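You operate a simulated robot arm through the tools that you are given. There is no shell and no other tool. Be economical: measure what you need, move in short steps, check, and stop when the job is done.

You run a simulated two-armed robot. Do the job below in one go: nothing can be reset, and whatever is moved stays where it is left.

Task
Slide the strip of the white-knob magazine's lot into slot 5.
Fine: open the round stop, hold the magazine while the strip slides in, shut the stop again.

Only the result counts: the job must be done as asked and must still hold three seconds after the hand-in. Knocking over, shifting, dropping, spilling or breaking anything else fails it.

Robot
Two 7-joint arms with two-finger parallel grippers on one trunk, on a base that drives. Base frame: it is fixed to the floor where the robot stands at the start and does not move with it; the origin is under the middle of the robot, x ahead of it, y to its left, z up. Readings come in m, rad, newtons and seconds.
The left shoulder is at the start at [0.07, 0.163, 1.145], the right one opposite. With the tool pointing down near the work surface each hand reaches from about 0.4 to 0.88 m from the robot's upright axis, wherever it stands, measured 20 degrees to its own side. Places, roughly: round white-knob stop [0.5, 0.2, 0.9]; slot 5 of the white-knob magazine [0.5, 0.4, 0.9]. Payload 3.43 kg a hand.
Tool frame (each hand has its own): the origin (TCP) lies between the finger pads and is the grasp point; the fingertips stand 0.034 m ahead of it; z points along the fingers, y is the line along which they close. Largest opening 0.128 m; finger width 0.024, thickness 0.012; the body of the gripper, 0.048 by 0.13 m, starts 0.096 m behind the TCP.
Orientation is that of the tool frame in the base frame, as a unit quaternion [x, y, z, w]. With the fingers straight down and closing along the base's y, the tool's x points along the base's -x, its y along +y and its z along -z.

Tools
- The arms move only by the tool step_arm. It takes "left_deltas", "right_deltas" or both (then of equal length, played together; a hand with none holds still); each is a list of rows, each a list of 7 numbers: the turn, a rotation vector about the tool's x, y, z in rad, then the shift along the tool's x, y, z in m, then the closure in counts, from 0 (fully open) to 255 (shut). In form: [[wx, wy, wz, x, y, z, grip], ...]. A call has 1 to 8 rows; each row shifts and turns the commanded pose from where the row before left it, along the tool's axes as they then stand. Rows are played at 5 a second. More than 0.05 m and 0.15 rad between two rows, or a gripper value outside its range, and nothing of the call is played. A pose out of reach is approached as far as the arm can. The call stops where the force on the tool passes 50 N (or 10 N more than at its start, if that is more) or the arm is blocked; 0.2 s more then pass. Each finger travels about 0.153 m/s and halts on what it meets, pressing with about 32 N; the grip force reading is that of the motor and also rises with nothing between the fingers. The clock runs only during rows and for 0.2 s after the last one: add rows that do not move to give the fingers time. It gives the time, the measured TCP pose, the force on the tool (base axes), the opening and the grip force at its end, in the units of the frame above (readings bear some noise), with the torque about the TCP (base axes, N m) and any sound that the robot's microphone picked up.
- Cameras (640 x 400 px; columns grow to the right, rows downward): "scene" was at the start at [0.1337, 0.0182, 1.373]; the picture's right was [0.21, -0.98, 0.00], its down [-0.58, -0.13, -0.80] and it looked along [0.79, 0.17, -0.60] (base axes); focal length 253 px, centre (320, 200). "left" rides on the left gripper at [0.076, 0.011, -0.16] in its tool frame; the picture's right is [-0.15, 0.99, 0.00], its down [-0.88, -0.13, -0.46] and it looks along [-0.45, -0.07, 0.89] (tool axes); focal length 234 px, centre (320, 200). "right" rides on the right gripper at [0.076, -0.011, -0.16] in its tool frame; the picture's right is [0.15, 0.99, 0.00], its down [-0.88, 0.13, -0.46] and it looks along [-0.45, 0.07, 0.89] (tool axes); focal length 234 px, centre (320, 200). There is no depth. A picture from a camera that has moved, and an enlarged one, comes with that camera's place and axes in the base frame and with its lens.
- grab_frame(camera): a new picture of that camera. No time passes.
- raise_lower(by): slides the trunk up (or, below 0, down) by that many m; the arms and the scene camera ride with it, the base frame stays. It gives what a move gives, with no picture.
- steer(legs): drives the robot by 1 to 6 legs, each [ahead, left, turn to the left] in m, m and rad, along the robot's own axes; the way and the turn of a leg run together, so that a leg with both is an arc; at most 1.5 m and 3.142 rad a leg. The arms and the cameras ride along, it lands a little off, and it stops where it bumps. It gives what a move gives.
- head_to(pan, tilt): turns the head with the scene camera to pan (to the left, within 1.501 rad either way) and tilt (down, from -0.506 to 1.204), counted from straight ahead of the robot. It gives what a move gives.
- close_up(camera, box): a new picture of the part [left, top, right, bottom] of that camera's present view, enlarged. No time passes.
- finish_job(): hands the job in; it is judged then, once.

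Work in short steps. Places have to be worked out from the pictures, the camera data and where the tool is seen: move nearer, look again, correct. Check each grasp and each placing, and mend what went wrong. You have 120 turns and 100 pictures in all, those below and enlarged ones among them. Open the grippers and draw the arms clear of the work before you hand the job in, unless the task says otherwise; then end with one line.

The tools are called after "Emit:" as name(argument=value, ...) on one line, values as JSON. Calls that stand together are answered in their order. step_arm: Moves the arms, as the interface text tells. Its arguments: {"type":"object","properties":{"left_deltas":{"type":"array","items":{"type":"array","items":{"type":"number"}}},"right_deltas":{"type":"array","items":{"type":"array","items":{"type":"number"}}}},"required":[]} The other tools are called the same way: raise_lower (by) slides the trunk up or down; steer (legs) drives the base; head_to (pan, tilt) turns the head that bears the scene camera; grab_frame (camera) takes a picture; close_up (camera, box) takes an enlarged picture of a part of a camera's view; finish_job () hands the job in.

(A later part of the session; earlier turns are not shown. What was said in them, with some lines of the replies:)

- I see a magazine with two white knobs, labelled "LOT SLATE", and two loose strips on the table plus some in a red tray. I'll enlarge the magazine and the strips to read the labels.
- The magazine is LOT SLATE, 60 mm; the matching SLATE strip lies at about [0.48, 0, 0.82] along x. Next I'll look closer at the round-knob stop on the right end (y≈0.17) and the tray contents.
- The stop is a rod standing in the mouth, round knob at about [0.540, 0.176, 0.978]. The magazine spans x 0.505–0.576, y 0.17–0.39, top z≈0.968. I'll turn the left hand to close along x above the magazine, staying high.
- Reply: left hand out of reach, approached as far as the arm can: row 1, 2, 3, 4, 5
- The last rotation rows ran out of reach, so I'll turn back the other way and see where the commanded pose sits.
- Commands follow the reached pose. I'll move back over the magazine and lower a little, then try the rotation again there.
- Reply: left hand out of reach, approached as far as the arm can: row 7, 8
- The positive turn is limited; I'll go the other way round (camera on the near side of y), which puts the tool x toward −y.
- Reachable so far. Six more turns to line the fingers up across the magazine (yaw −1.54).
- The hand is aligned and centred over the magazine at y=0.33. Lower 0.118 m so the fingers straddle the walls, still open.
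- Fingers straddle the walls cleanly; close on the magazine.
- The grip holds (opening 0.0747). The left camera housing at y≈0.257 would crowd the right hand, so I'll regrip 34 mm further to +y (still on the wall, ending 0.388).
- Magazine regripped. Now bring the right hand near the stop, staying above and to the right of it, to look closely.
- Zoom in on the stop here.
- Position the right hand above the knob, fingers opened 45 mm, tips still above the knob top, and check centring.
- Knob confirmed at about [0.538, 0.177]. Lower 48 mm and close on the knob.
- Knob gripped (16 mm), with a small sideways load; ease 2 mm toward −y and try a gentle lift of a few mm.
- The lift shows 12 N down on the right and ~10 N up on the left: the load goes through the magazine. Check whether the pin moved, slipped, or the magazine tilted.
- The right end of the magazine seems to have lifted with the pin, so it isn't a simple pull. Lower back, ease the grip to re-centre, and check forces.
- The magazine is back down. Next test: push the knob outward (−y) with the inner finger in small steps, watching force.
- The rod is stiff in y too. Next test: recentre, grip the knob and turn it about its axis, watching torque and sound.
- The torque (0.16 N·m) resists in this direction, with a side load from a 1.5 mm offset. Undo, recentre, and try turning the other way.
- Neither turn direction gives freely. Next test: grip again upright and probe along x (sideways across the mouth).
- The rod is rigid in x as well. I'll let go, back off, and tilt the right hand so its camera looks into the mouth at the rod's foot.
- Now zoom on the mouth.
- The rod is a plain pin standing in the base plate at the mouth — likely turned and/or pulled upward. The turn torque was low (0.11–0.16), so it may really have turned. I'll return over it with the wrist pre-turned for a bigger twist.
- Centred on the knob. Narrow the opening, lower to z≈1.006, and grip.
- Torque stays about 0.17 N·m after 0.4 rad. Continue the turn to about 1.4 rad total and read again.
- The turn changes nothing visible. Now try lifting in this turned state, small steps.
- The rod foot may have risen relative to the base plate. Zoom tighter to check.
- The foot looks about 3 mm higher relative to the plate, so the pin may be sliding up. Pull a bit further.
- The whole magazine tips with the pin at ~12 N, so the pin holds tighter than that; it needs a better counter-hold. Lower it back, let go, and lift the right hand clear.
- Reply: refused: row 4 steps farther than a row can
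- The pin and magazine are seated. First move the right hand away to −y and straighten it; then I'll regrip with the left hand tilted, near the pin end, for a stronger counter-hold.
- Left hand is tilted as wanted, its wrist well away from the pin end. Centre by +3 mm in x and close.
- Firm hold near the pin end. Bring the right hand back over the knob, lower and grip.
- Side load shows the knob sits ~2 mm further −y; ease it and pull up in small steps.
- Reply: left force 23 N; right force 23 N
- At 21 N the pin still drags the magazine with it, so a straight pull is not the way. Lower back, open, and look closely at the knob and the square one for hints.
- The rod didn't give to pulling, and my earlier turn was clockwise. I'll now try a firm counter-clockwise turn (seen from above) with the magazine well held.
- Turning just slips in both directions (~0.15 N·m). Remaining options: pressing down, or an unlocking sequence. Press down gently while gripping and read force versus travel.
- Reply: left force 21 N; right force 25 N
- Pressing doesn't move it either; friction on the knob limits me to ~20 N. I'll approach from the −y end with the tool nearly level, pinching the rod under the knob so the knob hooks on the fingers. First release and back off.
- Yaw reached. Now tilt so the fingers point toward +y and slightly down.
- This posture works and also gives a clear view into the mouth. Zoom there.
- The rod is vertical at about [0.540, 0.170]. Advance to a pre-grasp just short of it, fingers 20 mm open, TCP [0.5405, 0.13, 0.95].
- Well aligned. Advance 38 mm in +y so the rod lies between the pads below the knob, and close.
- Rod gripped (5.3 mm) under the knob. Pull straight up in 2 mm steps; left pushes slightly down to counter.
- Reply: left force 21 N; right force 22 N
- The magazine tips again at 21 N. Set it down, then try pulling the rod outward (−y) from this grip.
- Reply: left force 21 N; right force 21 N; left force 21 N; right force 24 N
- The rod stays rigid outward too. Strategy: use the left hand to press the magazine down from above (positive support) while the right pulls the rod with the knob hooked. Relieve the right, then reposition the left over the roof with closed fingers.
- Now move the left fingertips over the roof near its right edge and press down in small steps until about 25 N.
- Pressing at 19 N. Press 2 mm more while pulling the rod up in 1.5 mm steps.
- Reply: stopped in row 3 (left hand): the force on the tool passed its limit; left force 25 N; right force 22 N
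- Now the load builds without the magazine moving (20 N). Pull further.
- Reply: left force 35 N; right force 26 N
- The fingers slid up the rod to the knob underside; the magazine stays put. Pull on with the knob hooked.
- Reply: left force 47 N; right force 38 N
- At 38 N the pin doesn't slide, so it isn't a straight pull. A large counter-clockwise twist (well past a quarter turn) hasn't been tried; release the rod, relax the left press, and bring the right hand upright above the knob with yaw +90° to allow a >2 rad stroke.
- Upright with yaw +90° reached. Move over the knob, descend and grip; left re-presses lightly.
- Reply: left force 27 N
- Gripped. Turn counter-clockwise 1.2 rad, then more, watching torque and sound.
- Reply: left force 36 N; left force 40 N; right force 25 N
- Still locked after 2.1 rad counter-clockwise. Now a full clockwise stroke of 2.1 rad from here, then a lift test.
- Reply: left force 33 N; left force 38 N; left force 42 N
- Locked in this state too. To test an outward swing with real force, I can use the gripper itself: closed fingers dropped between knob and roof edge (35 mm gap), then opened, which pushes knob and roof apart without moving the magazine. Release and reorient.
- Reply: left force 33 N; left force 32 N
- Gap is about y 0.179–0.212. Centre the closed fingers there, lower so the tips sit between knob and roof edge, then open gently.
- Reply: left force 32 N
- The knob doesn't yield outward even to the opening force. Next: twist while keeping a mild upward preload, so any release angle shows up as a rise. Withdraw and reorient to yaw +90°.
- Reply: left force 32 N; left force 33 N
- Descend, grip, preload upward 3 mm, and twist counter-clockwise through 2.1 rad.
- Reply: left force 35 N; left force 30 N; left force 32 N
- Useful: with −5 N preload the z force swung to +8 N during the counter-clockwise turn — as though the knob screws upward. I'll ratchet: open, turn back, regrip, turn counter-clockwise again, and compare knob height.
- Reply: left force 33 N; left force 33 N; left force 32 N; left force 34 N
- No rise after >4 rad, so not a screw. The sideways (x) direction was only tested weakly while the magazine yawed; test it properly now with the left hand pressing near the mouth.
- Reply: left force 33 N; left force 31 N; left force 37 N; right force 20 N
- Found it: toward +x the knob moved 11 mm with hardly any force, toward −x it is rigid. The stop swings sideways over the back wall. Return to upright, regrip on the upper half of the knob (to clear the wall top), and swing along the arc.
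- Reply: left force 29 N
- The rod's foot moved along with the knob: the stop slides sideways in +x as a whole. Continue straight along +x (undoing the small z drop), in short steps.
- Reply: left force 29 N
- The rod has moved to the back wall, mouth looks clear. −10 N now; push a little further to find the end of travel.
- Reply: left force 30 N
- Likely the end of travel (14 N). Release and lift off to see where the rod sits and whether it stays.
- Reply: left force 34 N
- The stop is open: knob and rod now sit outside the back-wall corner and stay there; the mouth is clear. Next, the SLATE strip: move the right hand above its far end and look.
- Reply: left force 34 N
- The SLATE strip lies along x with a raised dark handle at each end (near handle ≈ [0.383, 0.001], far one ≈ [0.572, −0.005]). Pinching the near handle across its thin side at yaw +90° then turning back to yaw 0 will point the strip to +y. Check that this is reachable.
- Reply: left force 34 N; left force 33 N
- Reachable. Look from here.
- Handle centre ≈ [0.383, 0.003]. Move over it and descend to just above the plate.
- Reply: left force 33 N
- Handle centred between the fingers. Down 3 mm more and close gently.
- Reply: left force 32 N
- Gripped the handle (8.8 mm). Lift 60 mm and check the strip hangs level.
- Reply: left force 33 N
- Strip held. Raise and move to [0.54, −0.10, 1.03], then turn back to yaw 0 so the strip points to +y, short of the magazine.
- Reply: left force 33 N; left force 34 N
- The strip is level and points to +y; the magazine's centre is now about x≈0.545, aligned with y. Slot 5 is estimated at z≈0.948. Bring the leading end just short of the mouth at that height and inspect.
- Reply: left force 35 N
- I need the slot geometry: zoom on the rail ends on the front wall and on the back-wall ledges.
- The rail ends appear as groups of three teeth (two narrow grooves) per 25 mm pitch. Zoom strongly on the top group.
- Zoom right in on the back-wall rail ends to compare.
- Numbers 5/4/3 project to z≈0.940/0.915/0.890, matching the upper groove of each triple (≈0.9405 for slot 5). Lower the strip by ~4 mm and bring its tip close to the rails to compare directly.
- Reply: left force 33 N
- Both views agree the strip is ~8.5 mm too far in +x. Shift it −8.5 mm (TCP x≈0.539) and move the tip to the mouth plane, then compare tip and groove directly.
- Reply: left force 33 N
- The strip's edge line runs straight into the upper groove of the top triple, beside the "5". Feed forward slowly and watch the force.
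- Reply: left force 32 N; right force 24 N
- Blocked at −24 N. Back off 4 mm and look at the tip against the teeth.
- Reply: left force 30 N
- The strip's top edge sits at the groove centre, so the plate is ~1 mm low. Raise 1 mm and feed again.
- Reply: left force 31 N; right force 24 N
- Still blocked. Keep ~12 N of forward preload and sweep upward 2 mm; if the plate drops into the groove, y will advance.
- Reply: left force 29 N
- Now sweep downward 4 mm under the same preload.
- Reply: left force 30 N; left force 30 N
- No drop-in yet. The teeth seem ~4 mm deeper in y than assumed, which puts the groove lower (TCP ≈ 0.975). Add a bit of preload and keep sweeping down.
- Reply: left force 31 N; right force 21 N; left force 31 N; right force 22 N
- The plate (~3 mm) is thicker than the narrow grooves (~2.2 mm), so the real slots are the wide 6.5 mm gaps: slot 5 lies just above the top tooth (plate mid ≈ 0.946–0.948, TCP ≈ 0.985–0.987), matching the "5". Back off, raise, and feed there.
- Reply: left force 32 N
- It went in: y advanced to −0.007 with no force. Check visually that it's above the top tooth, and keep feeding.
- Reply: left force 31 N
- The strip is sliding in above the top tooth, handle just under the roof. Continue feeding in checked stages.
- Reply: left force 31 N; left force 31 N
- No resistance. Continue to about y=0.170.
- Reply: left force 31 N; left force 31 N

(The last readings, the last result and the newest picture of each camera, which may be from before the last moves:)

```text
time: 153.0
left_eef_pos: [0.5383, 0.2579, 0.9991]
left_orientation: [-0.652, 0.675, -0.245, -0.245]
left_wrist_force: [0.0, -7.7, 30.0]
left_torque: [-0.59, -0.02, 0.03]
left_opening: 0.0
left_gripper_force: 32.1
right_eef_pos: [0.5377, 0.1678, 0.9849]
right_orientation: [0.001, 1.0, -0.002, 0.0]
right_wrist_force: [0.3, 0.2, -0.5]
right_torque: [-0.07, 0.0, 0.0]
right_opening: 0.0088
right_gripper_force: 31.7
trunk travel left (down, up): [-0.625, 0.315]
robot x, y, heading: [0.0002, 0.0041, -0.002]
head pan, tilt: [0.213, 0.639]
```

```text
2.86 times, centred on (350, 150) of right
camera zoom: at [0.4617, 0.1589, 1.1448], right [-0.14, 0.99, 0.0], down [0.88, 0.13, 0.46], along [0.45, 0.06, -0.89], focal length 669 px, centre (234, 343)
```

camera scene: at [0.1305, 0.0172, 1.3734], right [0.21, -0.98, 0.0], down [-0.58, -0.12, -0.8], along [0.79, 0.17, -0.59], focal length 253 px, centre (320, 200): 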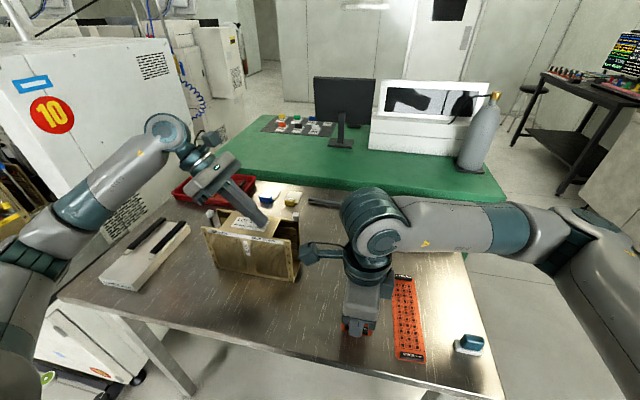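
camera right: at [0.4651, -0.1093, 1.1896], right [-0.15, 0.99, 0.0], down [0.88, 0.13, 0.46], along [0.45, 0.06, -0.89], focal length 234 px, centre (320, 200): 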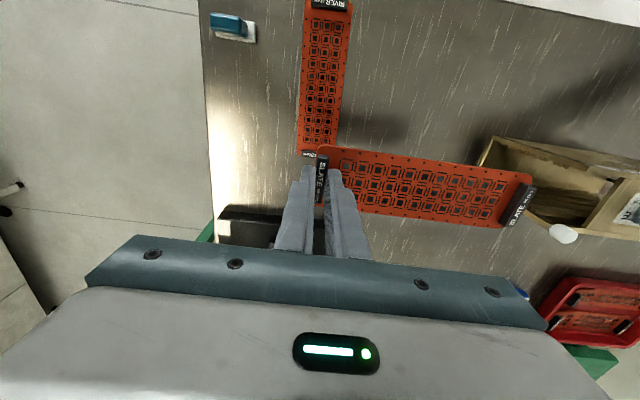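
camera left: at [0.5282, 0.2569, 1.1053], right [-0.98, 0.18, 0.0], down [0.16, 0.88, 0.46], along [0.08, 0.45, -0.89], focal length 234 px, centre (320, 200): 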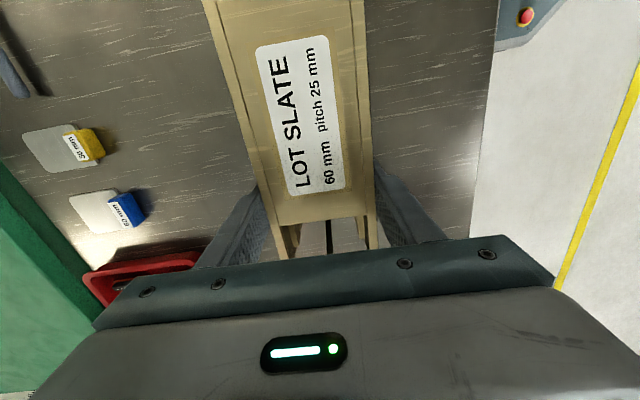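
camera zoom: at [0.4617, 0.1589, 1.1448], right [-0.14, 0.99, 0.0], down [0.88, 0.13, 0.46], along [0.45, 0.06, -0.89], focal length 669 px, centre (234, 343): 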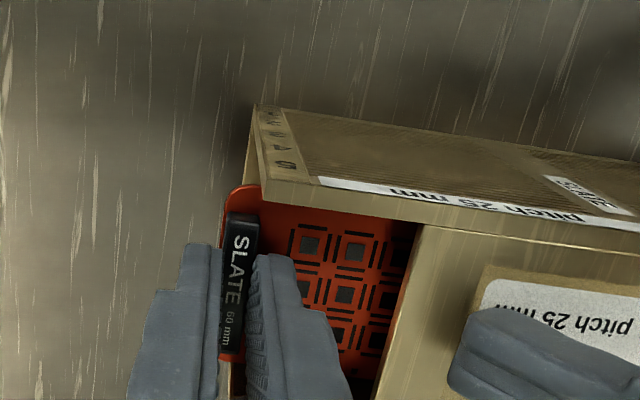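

Nearly in. Push the remaining ~17 mm in small steps, watching for the far stop.

Emit:
step_arm(right_deltas=[[0, 0, 0, 0, 0.004, 0, 250], [0, 0, 0, 0, 0.004, 0, 250], [0, 0, 0, 0, 0.004, 0, 250], [0, 0, 0, 0, 0.003, 0, 250], [0, 0, 0, 0, 0.002, 0, 250], [0, 0, 0, 0, 0, 0, 250]])

Emit:
close_up(camera="right", box=[260, 80, 440, 220])

```text
time: 154.4
left_eef_pos: [0.5384, 0.2576, 0.9995]
left_orientation: [-0.652, 0.674, -0.246, -0.244]
left_wrist_force: [1.0, -6.3, 30.1]
left_torque: [-0.62, -0.04, -0.01]
left_opening: 0.0001
left_gripper_force: 31.8
right_eef_pos: [0.5382, 0.1858, 0.9854]
right_orientation: [0.001, 1.0, -0.002, -0.001]
right_wrist_force: [0.2, -0.9, -0.6]
right_torque: [-0.02, -0.01, 0.01]
right_opening: 0.0088
right_gripper_force: 31.8
trunk travel left (down, up): [-0.625, 0.315]
robot x, y, heading: [-0.0008, -0.0008, -0.002]
head pan, tilt: [0.213, 0.639]
```

```text
2.86 times, centred on (350, 150) of right
camera zoom: at [0.462, 0.1762, 1.1445], right [-0.14, 0.99, 0.0], down [0.88, 0.13, 0.46], along [0.45, 0.06, -0.89], focal length 669 px, centre (234, 343)
```

zoom: 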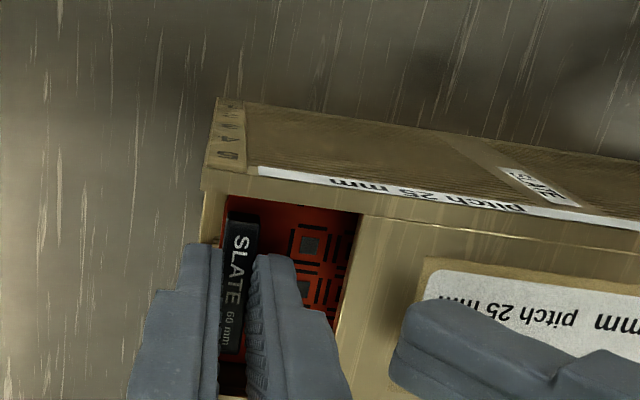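

The strip end is only ~6 mm inside the wall end; the rod needs about 9 mm. Push up to 4 mm more, gently.

Emit:
step_arm(right_deltas=[[0, 0, 0, 0, 0.001, 0, 250], [0, 0, 0, 0, 0.001, 0, 250], [0, 0, 0, 0, 0.001, 0, 250], [0, 0, 0, 0, 0.001, 0, 250], [0, 0, 0, 0, 0, 0, 250]])

```text
time: 155.6
left_eef_pos: [0.5398, 0.2585, 0.9995]
left_orientation: [-0.652, 0.674, -0.246, -0.244]
left_wrist_force: [0.7, -7.4, 30.5]
left_torque: [-0.61, 0.02, 0.03]
left_opening: 0.0
left_gripper_force: 31.6
right_eef_pos: [0.5377, 0.1893, 0.9849]
right_orientation: [0.002, 1.0, -0.002, 0.001]
right_wrist_force: [-0.1, 0.1, -0.7]
right_torque: [-0.03, 0.01, 0.0]
right_opening: 0.0085
right_gripper_force: 32.4
trunk travel left (down, up): [-0.625, 0.315]
robot x, y, heading: [-0.0018, 0.0007, -0.002]
head pan, tilt: [0.213, 0.639]
```

No resistance; the strip is at its place. Open slightly (roof edge is close) and rise straight up.

Emit:
step_arm(right_deltas=[[0, 0, 0, 0, 0, 0.0008, 250], [0, 0, 0, 0, 0, 0, 228], [0, 0, 0, 0, 0, 0, 222], [0, 0, 0, 0, 0, -0.02, 222], [0, 0, 0, 0, 0, -0.03, 222], [0, 0, 0, 0, -0.03, -0.015, 222], [0, 0, 0, 0, 0, 0, 190]])

Emit:
close_up(camera="right", box=[270, 60, 450, 220])

```text
time: 157.2
left_eef_pos: [0.5387, 0.2583, 0.9985]
left_orientation: [-0.651, 0.675, -0.245, -0.245]
left_wrist_force: [1.8, -3.6, 32.4]
left_torque: [-0.59, -0.03, 0.1]
left_opening: 0.0002
left_gripper_force: 32.0
right_eef_pos: [0.5384, 0.1595, 1.051]
right_orientation: [0.002, 1.0, -0.002, 0.0]
right_wrist_force: [0.5, 0.0, -0.2]
right_torque: [0.0, 0.03, 0.02]
right_opening: 0.0327
right_gripper_force: 0.0
trunk travel left (down, up): [-0.625, 0.315]
robot x, y, heading: [-0.0017, -0.0003, -0.004]
head pan, tilt: [0.213, 0.639]
```

```text
2.50 times, centred on (360, 140) of right
camera zoom: at [0.4616, 0.1507, 1.21], right [-0.14, 0.99, 0.0], down [0.88, 0.13, 0.45], along [0.45, 0.06, -0.89], focal length 585 px, centre (220, 350)
```

zoom: 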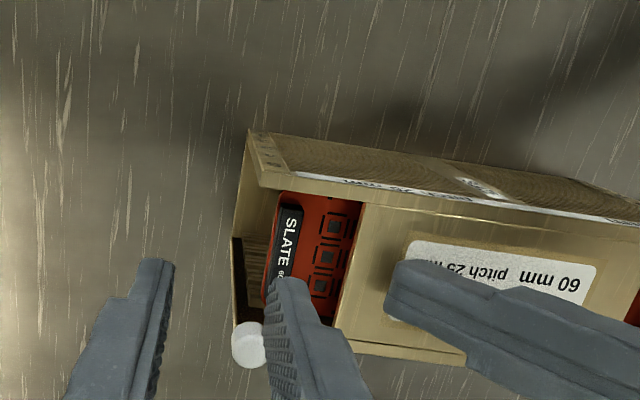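

The strip sits fully inside under the roof edge. Now the stop: grip the knob at ≈[0.575, 0.173].

Emit:
step_arm(right_deltas=[[0, 0, 0, -0.0365, 0.0135, 0, 190], [0, 0, 0, 0, 0, 0.02, 190], [0, 0, 0, 0, 0, 0.019, 190], [0, 0, 0, 0, 0, 0, 190], [0, 0, 0, 0, 0, 0, 250], [0, 0, 0, 0, 0, 0, 250]])

Emit:
close_up(camera="right", box=[270, 60, 450, 220])

```text
time: 158.6
left_eef_pos: [0.539, 0.2592, 1.0003]
left_orientation: [-0.651, 0.675, -0.246, -0.245]
left_wrist_force: [1.2, -11.6, 33.8]
left_torque: [-0.83, 0.01, -0.03]
left_opening: 0.0001
left_gripper_force: 32.4
right_eef_pos: [0.5739, 0.1767, 1.0115]
right_orientation: [0.0, 1.0, -0.001, 0.0]
right_wrist_force: [-0.4, 20.6, 1.4]
right_torque: [0.77, 0.05, 0.05]
right_opening: 0.0154
right_gripper_force: 32.0
trunk travel left (down, up): [-0.625, 0.315]
robot x, y, heading: [0.0009, -0.0014, -0.0]
head pan, tilt: [0.213, 0.639]
```

```text
2.50 times, centred on (360, 140) of right
camera zoom: at [0.4974, 0.1668, 1.17], right [-0.15, 0.99, 0.0], down [0.88, 0.13, 0.46], along [0.45, 0.07, -0.89], focal length 585 px, centre (220, 350)
```

zoom: 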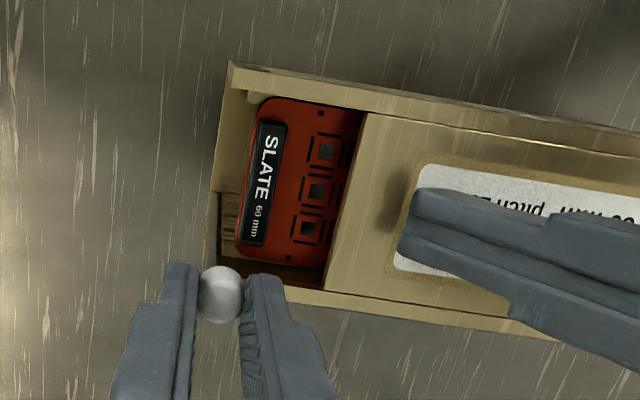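

The knob is ~2 mm further +y (the magazine crept that way while I was probing). Ease y and slide the stop back along −x.

Emit:
step_arm(right_deltas=[[0, 0, 0, 0, 0.002, 0, 250], [0, 0, 0, 0.006, 0, 0, 250], [0, 0, 0, 0.006, 0, 0, 250], [0, 0, 0, 0.006, 0, 0, 250], [0, 0, 0, 0.006, 0, 0, 250], [0, 0, 0, 0.005, 0, 0, 250], [0, 0, 0, 0.004, 0, 0, 250], [0, 0, 0, 0, 0, 0, 250]])

```text
time: 160.4
left_eef_pos: [0.5384, 0.2597, 0.9993]
left_orientation: [-0.652, 0.675, -0.246, -0.244]
left_wrist_force: [0.7, -7.8, 33.7]
left_torque: [-0.65, -0.02, -0.06]
left_opening: 0.0
left_gripper_force: 31.9
right_eef_pos: [0.5411, 0.177, 1.0086]
right_orientation: [0.001, 1.0, -0.001, -0.001]
right_wrist_force: [1.2, 19.9, 6.9]
right_torque: [0.68, -0.13, 0.02]
right_opening: 0.0156
right_gripper_force: 31.8
trunk travel left (down, up): [-0.625, 0.315]
robot x, y, heading: [-0.0023, -0.0003, 0.0]
head pan, tilt: [0.213, 0.639]
```

Slid to x≈0.541 with almost no x force; ease y 2 mm and continue −x until the end stop is felt.

Emit:
step_arm(right_deltas=[[0, 0, 0, 0, 0.002, 0, 250], [0, 0, 0, 0.002, 0, 0, 250], [0, 0, 0, 0.002, 0, 0, 250], [0, 0, 0, 0.002, 0, 0, 250], [0, 0, 0, 0, 0, 0, 250]])

Emit:
close_up(camera="right", box=[270, 60, 450, 220])

```text
time: 161.6
left_eef_pos: [0.5386, 0.2581, 1.0003]
left_orientation: [-0.65, 0.676, -0.244, -0.246]
left_wrist_force: [-14.1, 3.3, 39.5]
left_torque: [-0.4, 0.43, -0.37]
left_opening: 0.0
left_gripper_force: 31.7
right_eef_pos: [0.5384, 0.1772, 1.0096]
right_orientation: [0.003, 1.0, -0.003, 0.001]
right_wrist_force: [23.4, 1.6, 6.7]
right_torque: [0.05, -0.92, -0.01]
right_opening: 0.0156
right_gripper_force: 31.8
trunk travel left (down, up): [-0.625, 0.315]
robot x, y, heading: [0.0032, 0.0005, -0.003]
head pan, tilt: [0.213, 0.639]
```

```text
2.50 times, centred on (360, 140) of right
camera zoom: at [0.4608, 0.1675, 1.1698], right [-0.14, 0.99, -0.01], down [0.88, 0.13, 0.46], along [0.45, 0.06, -0.89], focal length 585 px, centre (220, 350)
```

zoom: 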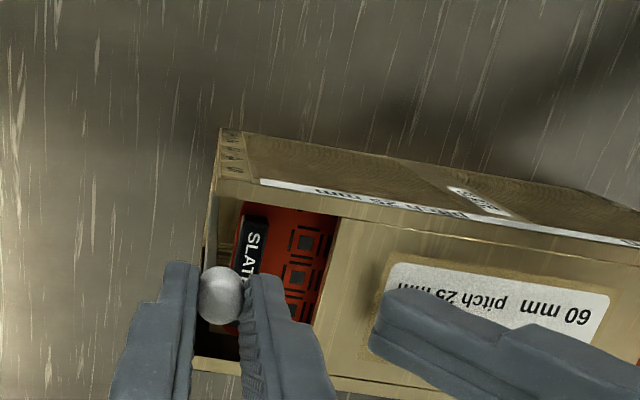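

The end stop is felt (23 N): the stop is shut. Ease off, release and rise with the right hand, then lift the left hand off the roof.

Emit:
step_arm(right_deltas=[[0, 0, 0, -0.002, 0, 0, 250], [0, 0, 0, 0, 0, 0, 200], [0, 0, 0, 0, 0, 0, 190], [0, 0, 0, 0, 0, -0.04, 190], [0, 0, 0, 0, 0, -0.04, 190], [0, 0, 0, 0, -0.045, 0, 190], [0, 0, 0, 0, -0.045, 0, 190], [0, 0, 0, 0, -0.045, 0, 100]])

Emit:
step_arm(left_deltas=[[0, 0, 0, 0.0097, 0, -0.0115, 255], [0, 0, 0, 0.02, 0, -0.023, 255], [0, 0, 0, 0.02, 0, -0.04, 255], [0, 0, 0, 0, 0, -0.045, 200], [0, 0, 0, 0, 0, -0.03, 100], [0, 0, 0, 0, 0, 0, 0]], right_deltas=[[0, 0, 0, 0, -0.03, 0, 50], [0, 0, 0, 0, -0.03, 0, 0], [0, 0, 0, 0, 0, 0, 0], [0, 0, 0, 0, 0, 0, 0], [0, 0, 0, 0, 0, 0, 0], [0, 0, 0, 0, 0, 0, 0]])

Emit:
close_up(camera="scene", box=[180, 180, 340, 300])

```text
time: 163.4
left_eef_pos: [0.538, 0.2584, 0.9995]
left_orientation: [-0.653, 0.674, -0.245, -0.244]
left_wrist_force: [1.4, -0.1, 31.6]
left_torque: [-0.41, -0.02, 0.25]
left_opening: 0.0
left_gripper_force: 32.1
right_eef_pos: [0.5375, 0.0428, 1.0897]
right_orientation: [0.001, 1.0, -0.001, 0.0]
right_wrist_force: [-0.2, -0.3, -1.0]
right_torque: [0.01, 0.03, 0.01]
right_opening: 0.0777
right_gripper_force: 0.0
trunk travel left (down, up): [-0.625, 0.315]
robot x, y, heading: [-0.001, -0.0004, 0.002]
head pan, tilt: [0.213, 0.639]
```

```text
time: 164.8
left_eef_pos: [0.5414, 0.3192, 1.1448]
left_orientation: [-0.653, 0.674, -0.244, -0.245]
left_wrist_force: [0.0, -0.1, -0.5]
left_torque: [0.01, -0.01, 0.01]
left_opening: 0.1283
left_gripper_force: 0.0
right_eef_pos: [0.5385, -0.0149, 1.0894]
right_orientation: [0.002, 1.0, -0.003, -0.002]
right_wrist_force: [0.2, 0.1, 0.3]
right_torque: [-0.01, 0.03, 0.01]
right_opening: 0.1281
right_gripper_force: 0.1
trunk travel left (down, up): [-0.625, 0.315]
robot x, y, heading: [-0.0045, -0.0018, -0.0]
head pan, tilt: [0.213, 0.639]
```

```text
3.33 times, centred on (260, 240) of scene
camera zoom: at [0.134, 0.0186, 1.3729], right [0.21, -0.98, 0.0], down [-0.58, -0.13, -0.8], along [0.78, 0.17, -0.6], focal length 842 px, centre (520, 67)
```

zoom: 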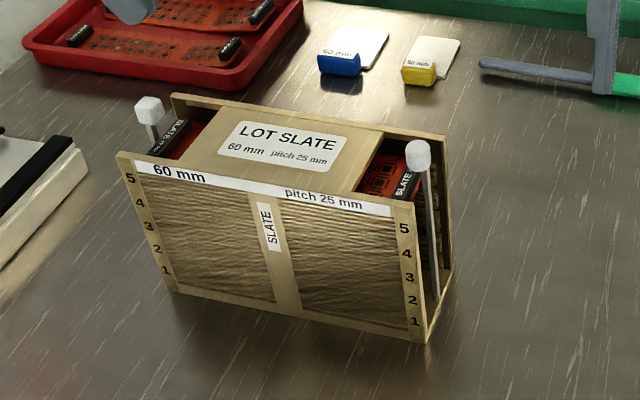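

The SLATE strip sits in slot 5, the round stop is shut and upright, and both hands are open and clear. Handing in.

Emit:
finish_job()

```text
The job is handed in.
```

The SLATE strip is fully inside slot 5 of the white-knob magazine and the round stop is shut again. The magazine may have shifted by a few millimetres while I worked out how the stop opens. Both grippers are open and clear, and I saw nothing else disturbed.
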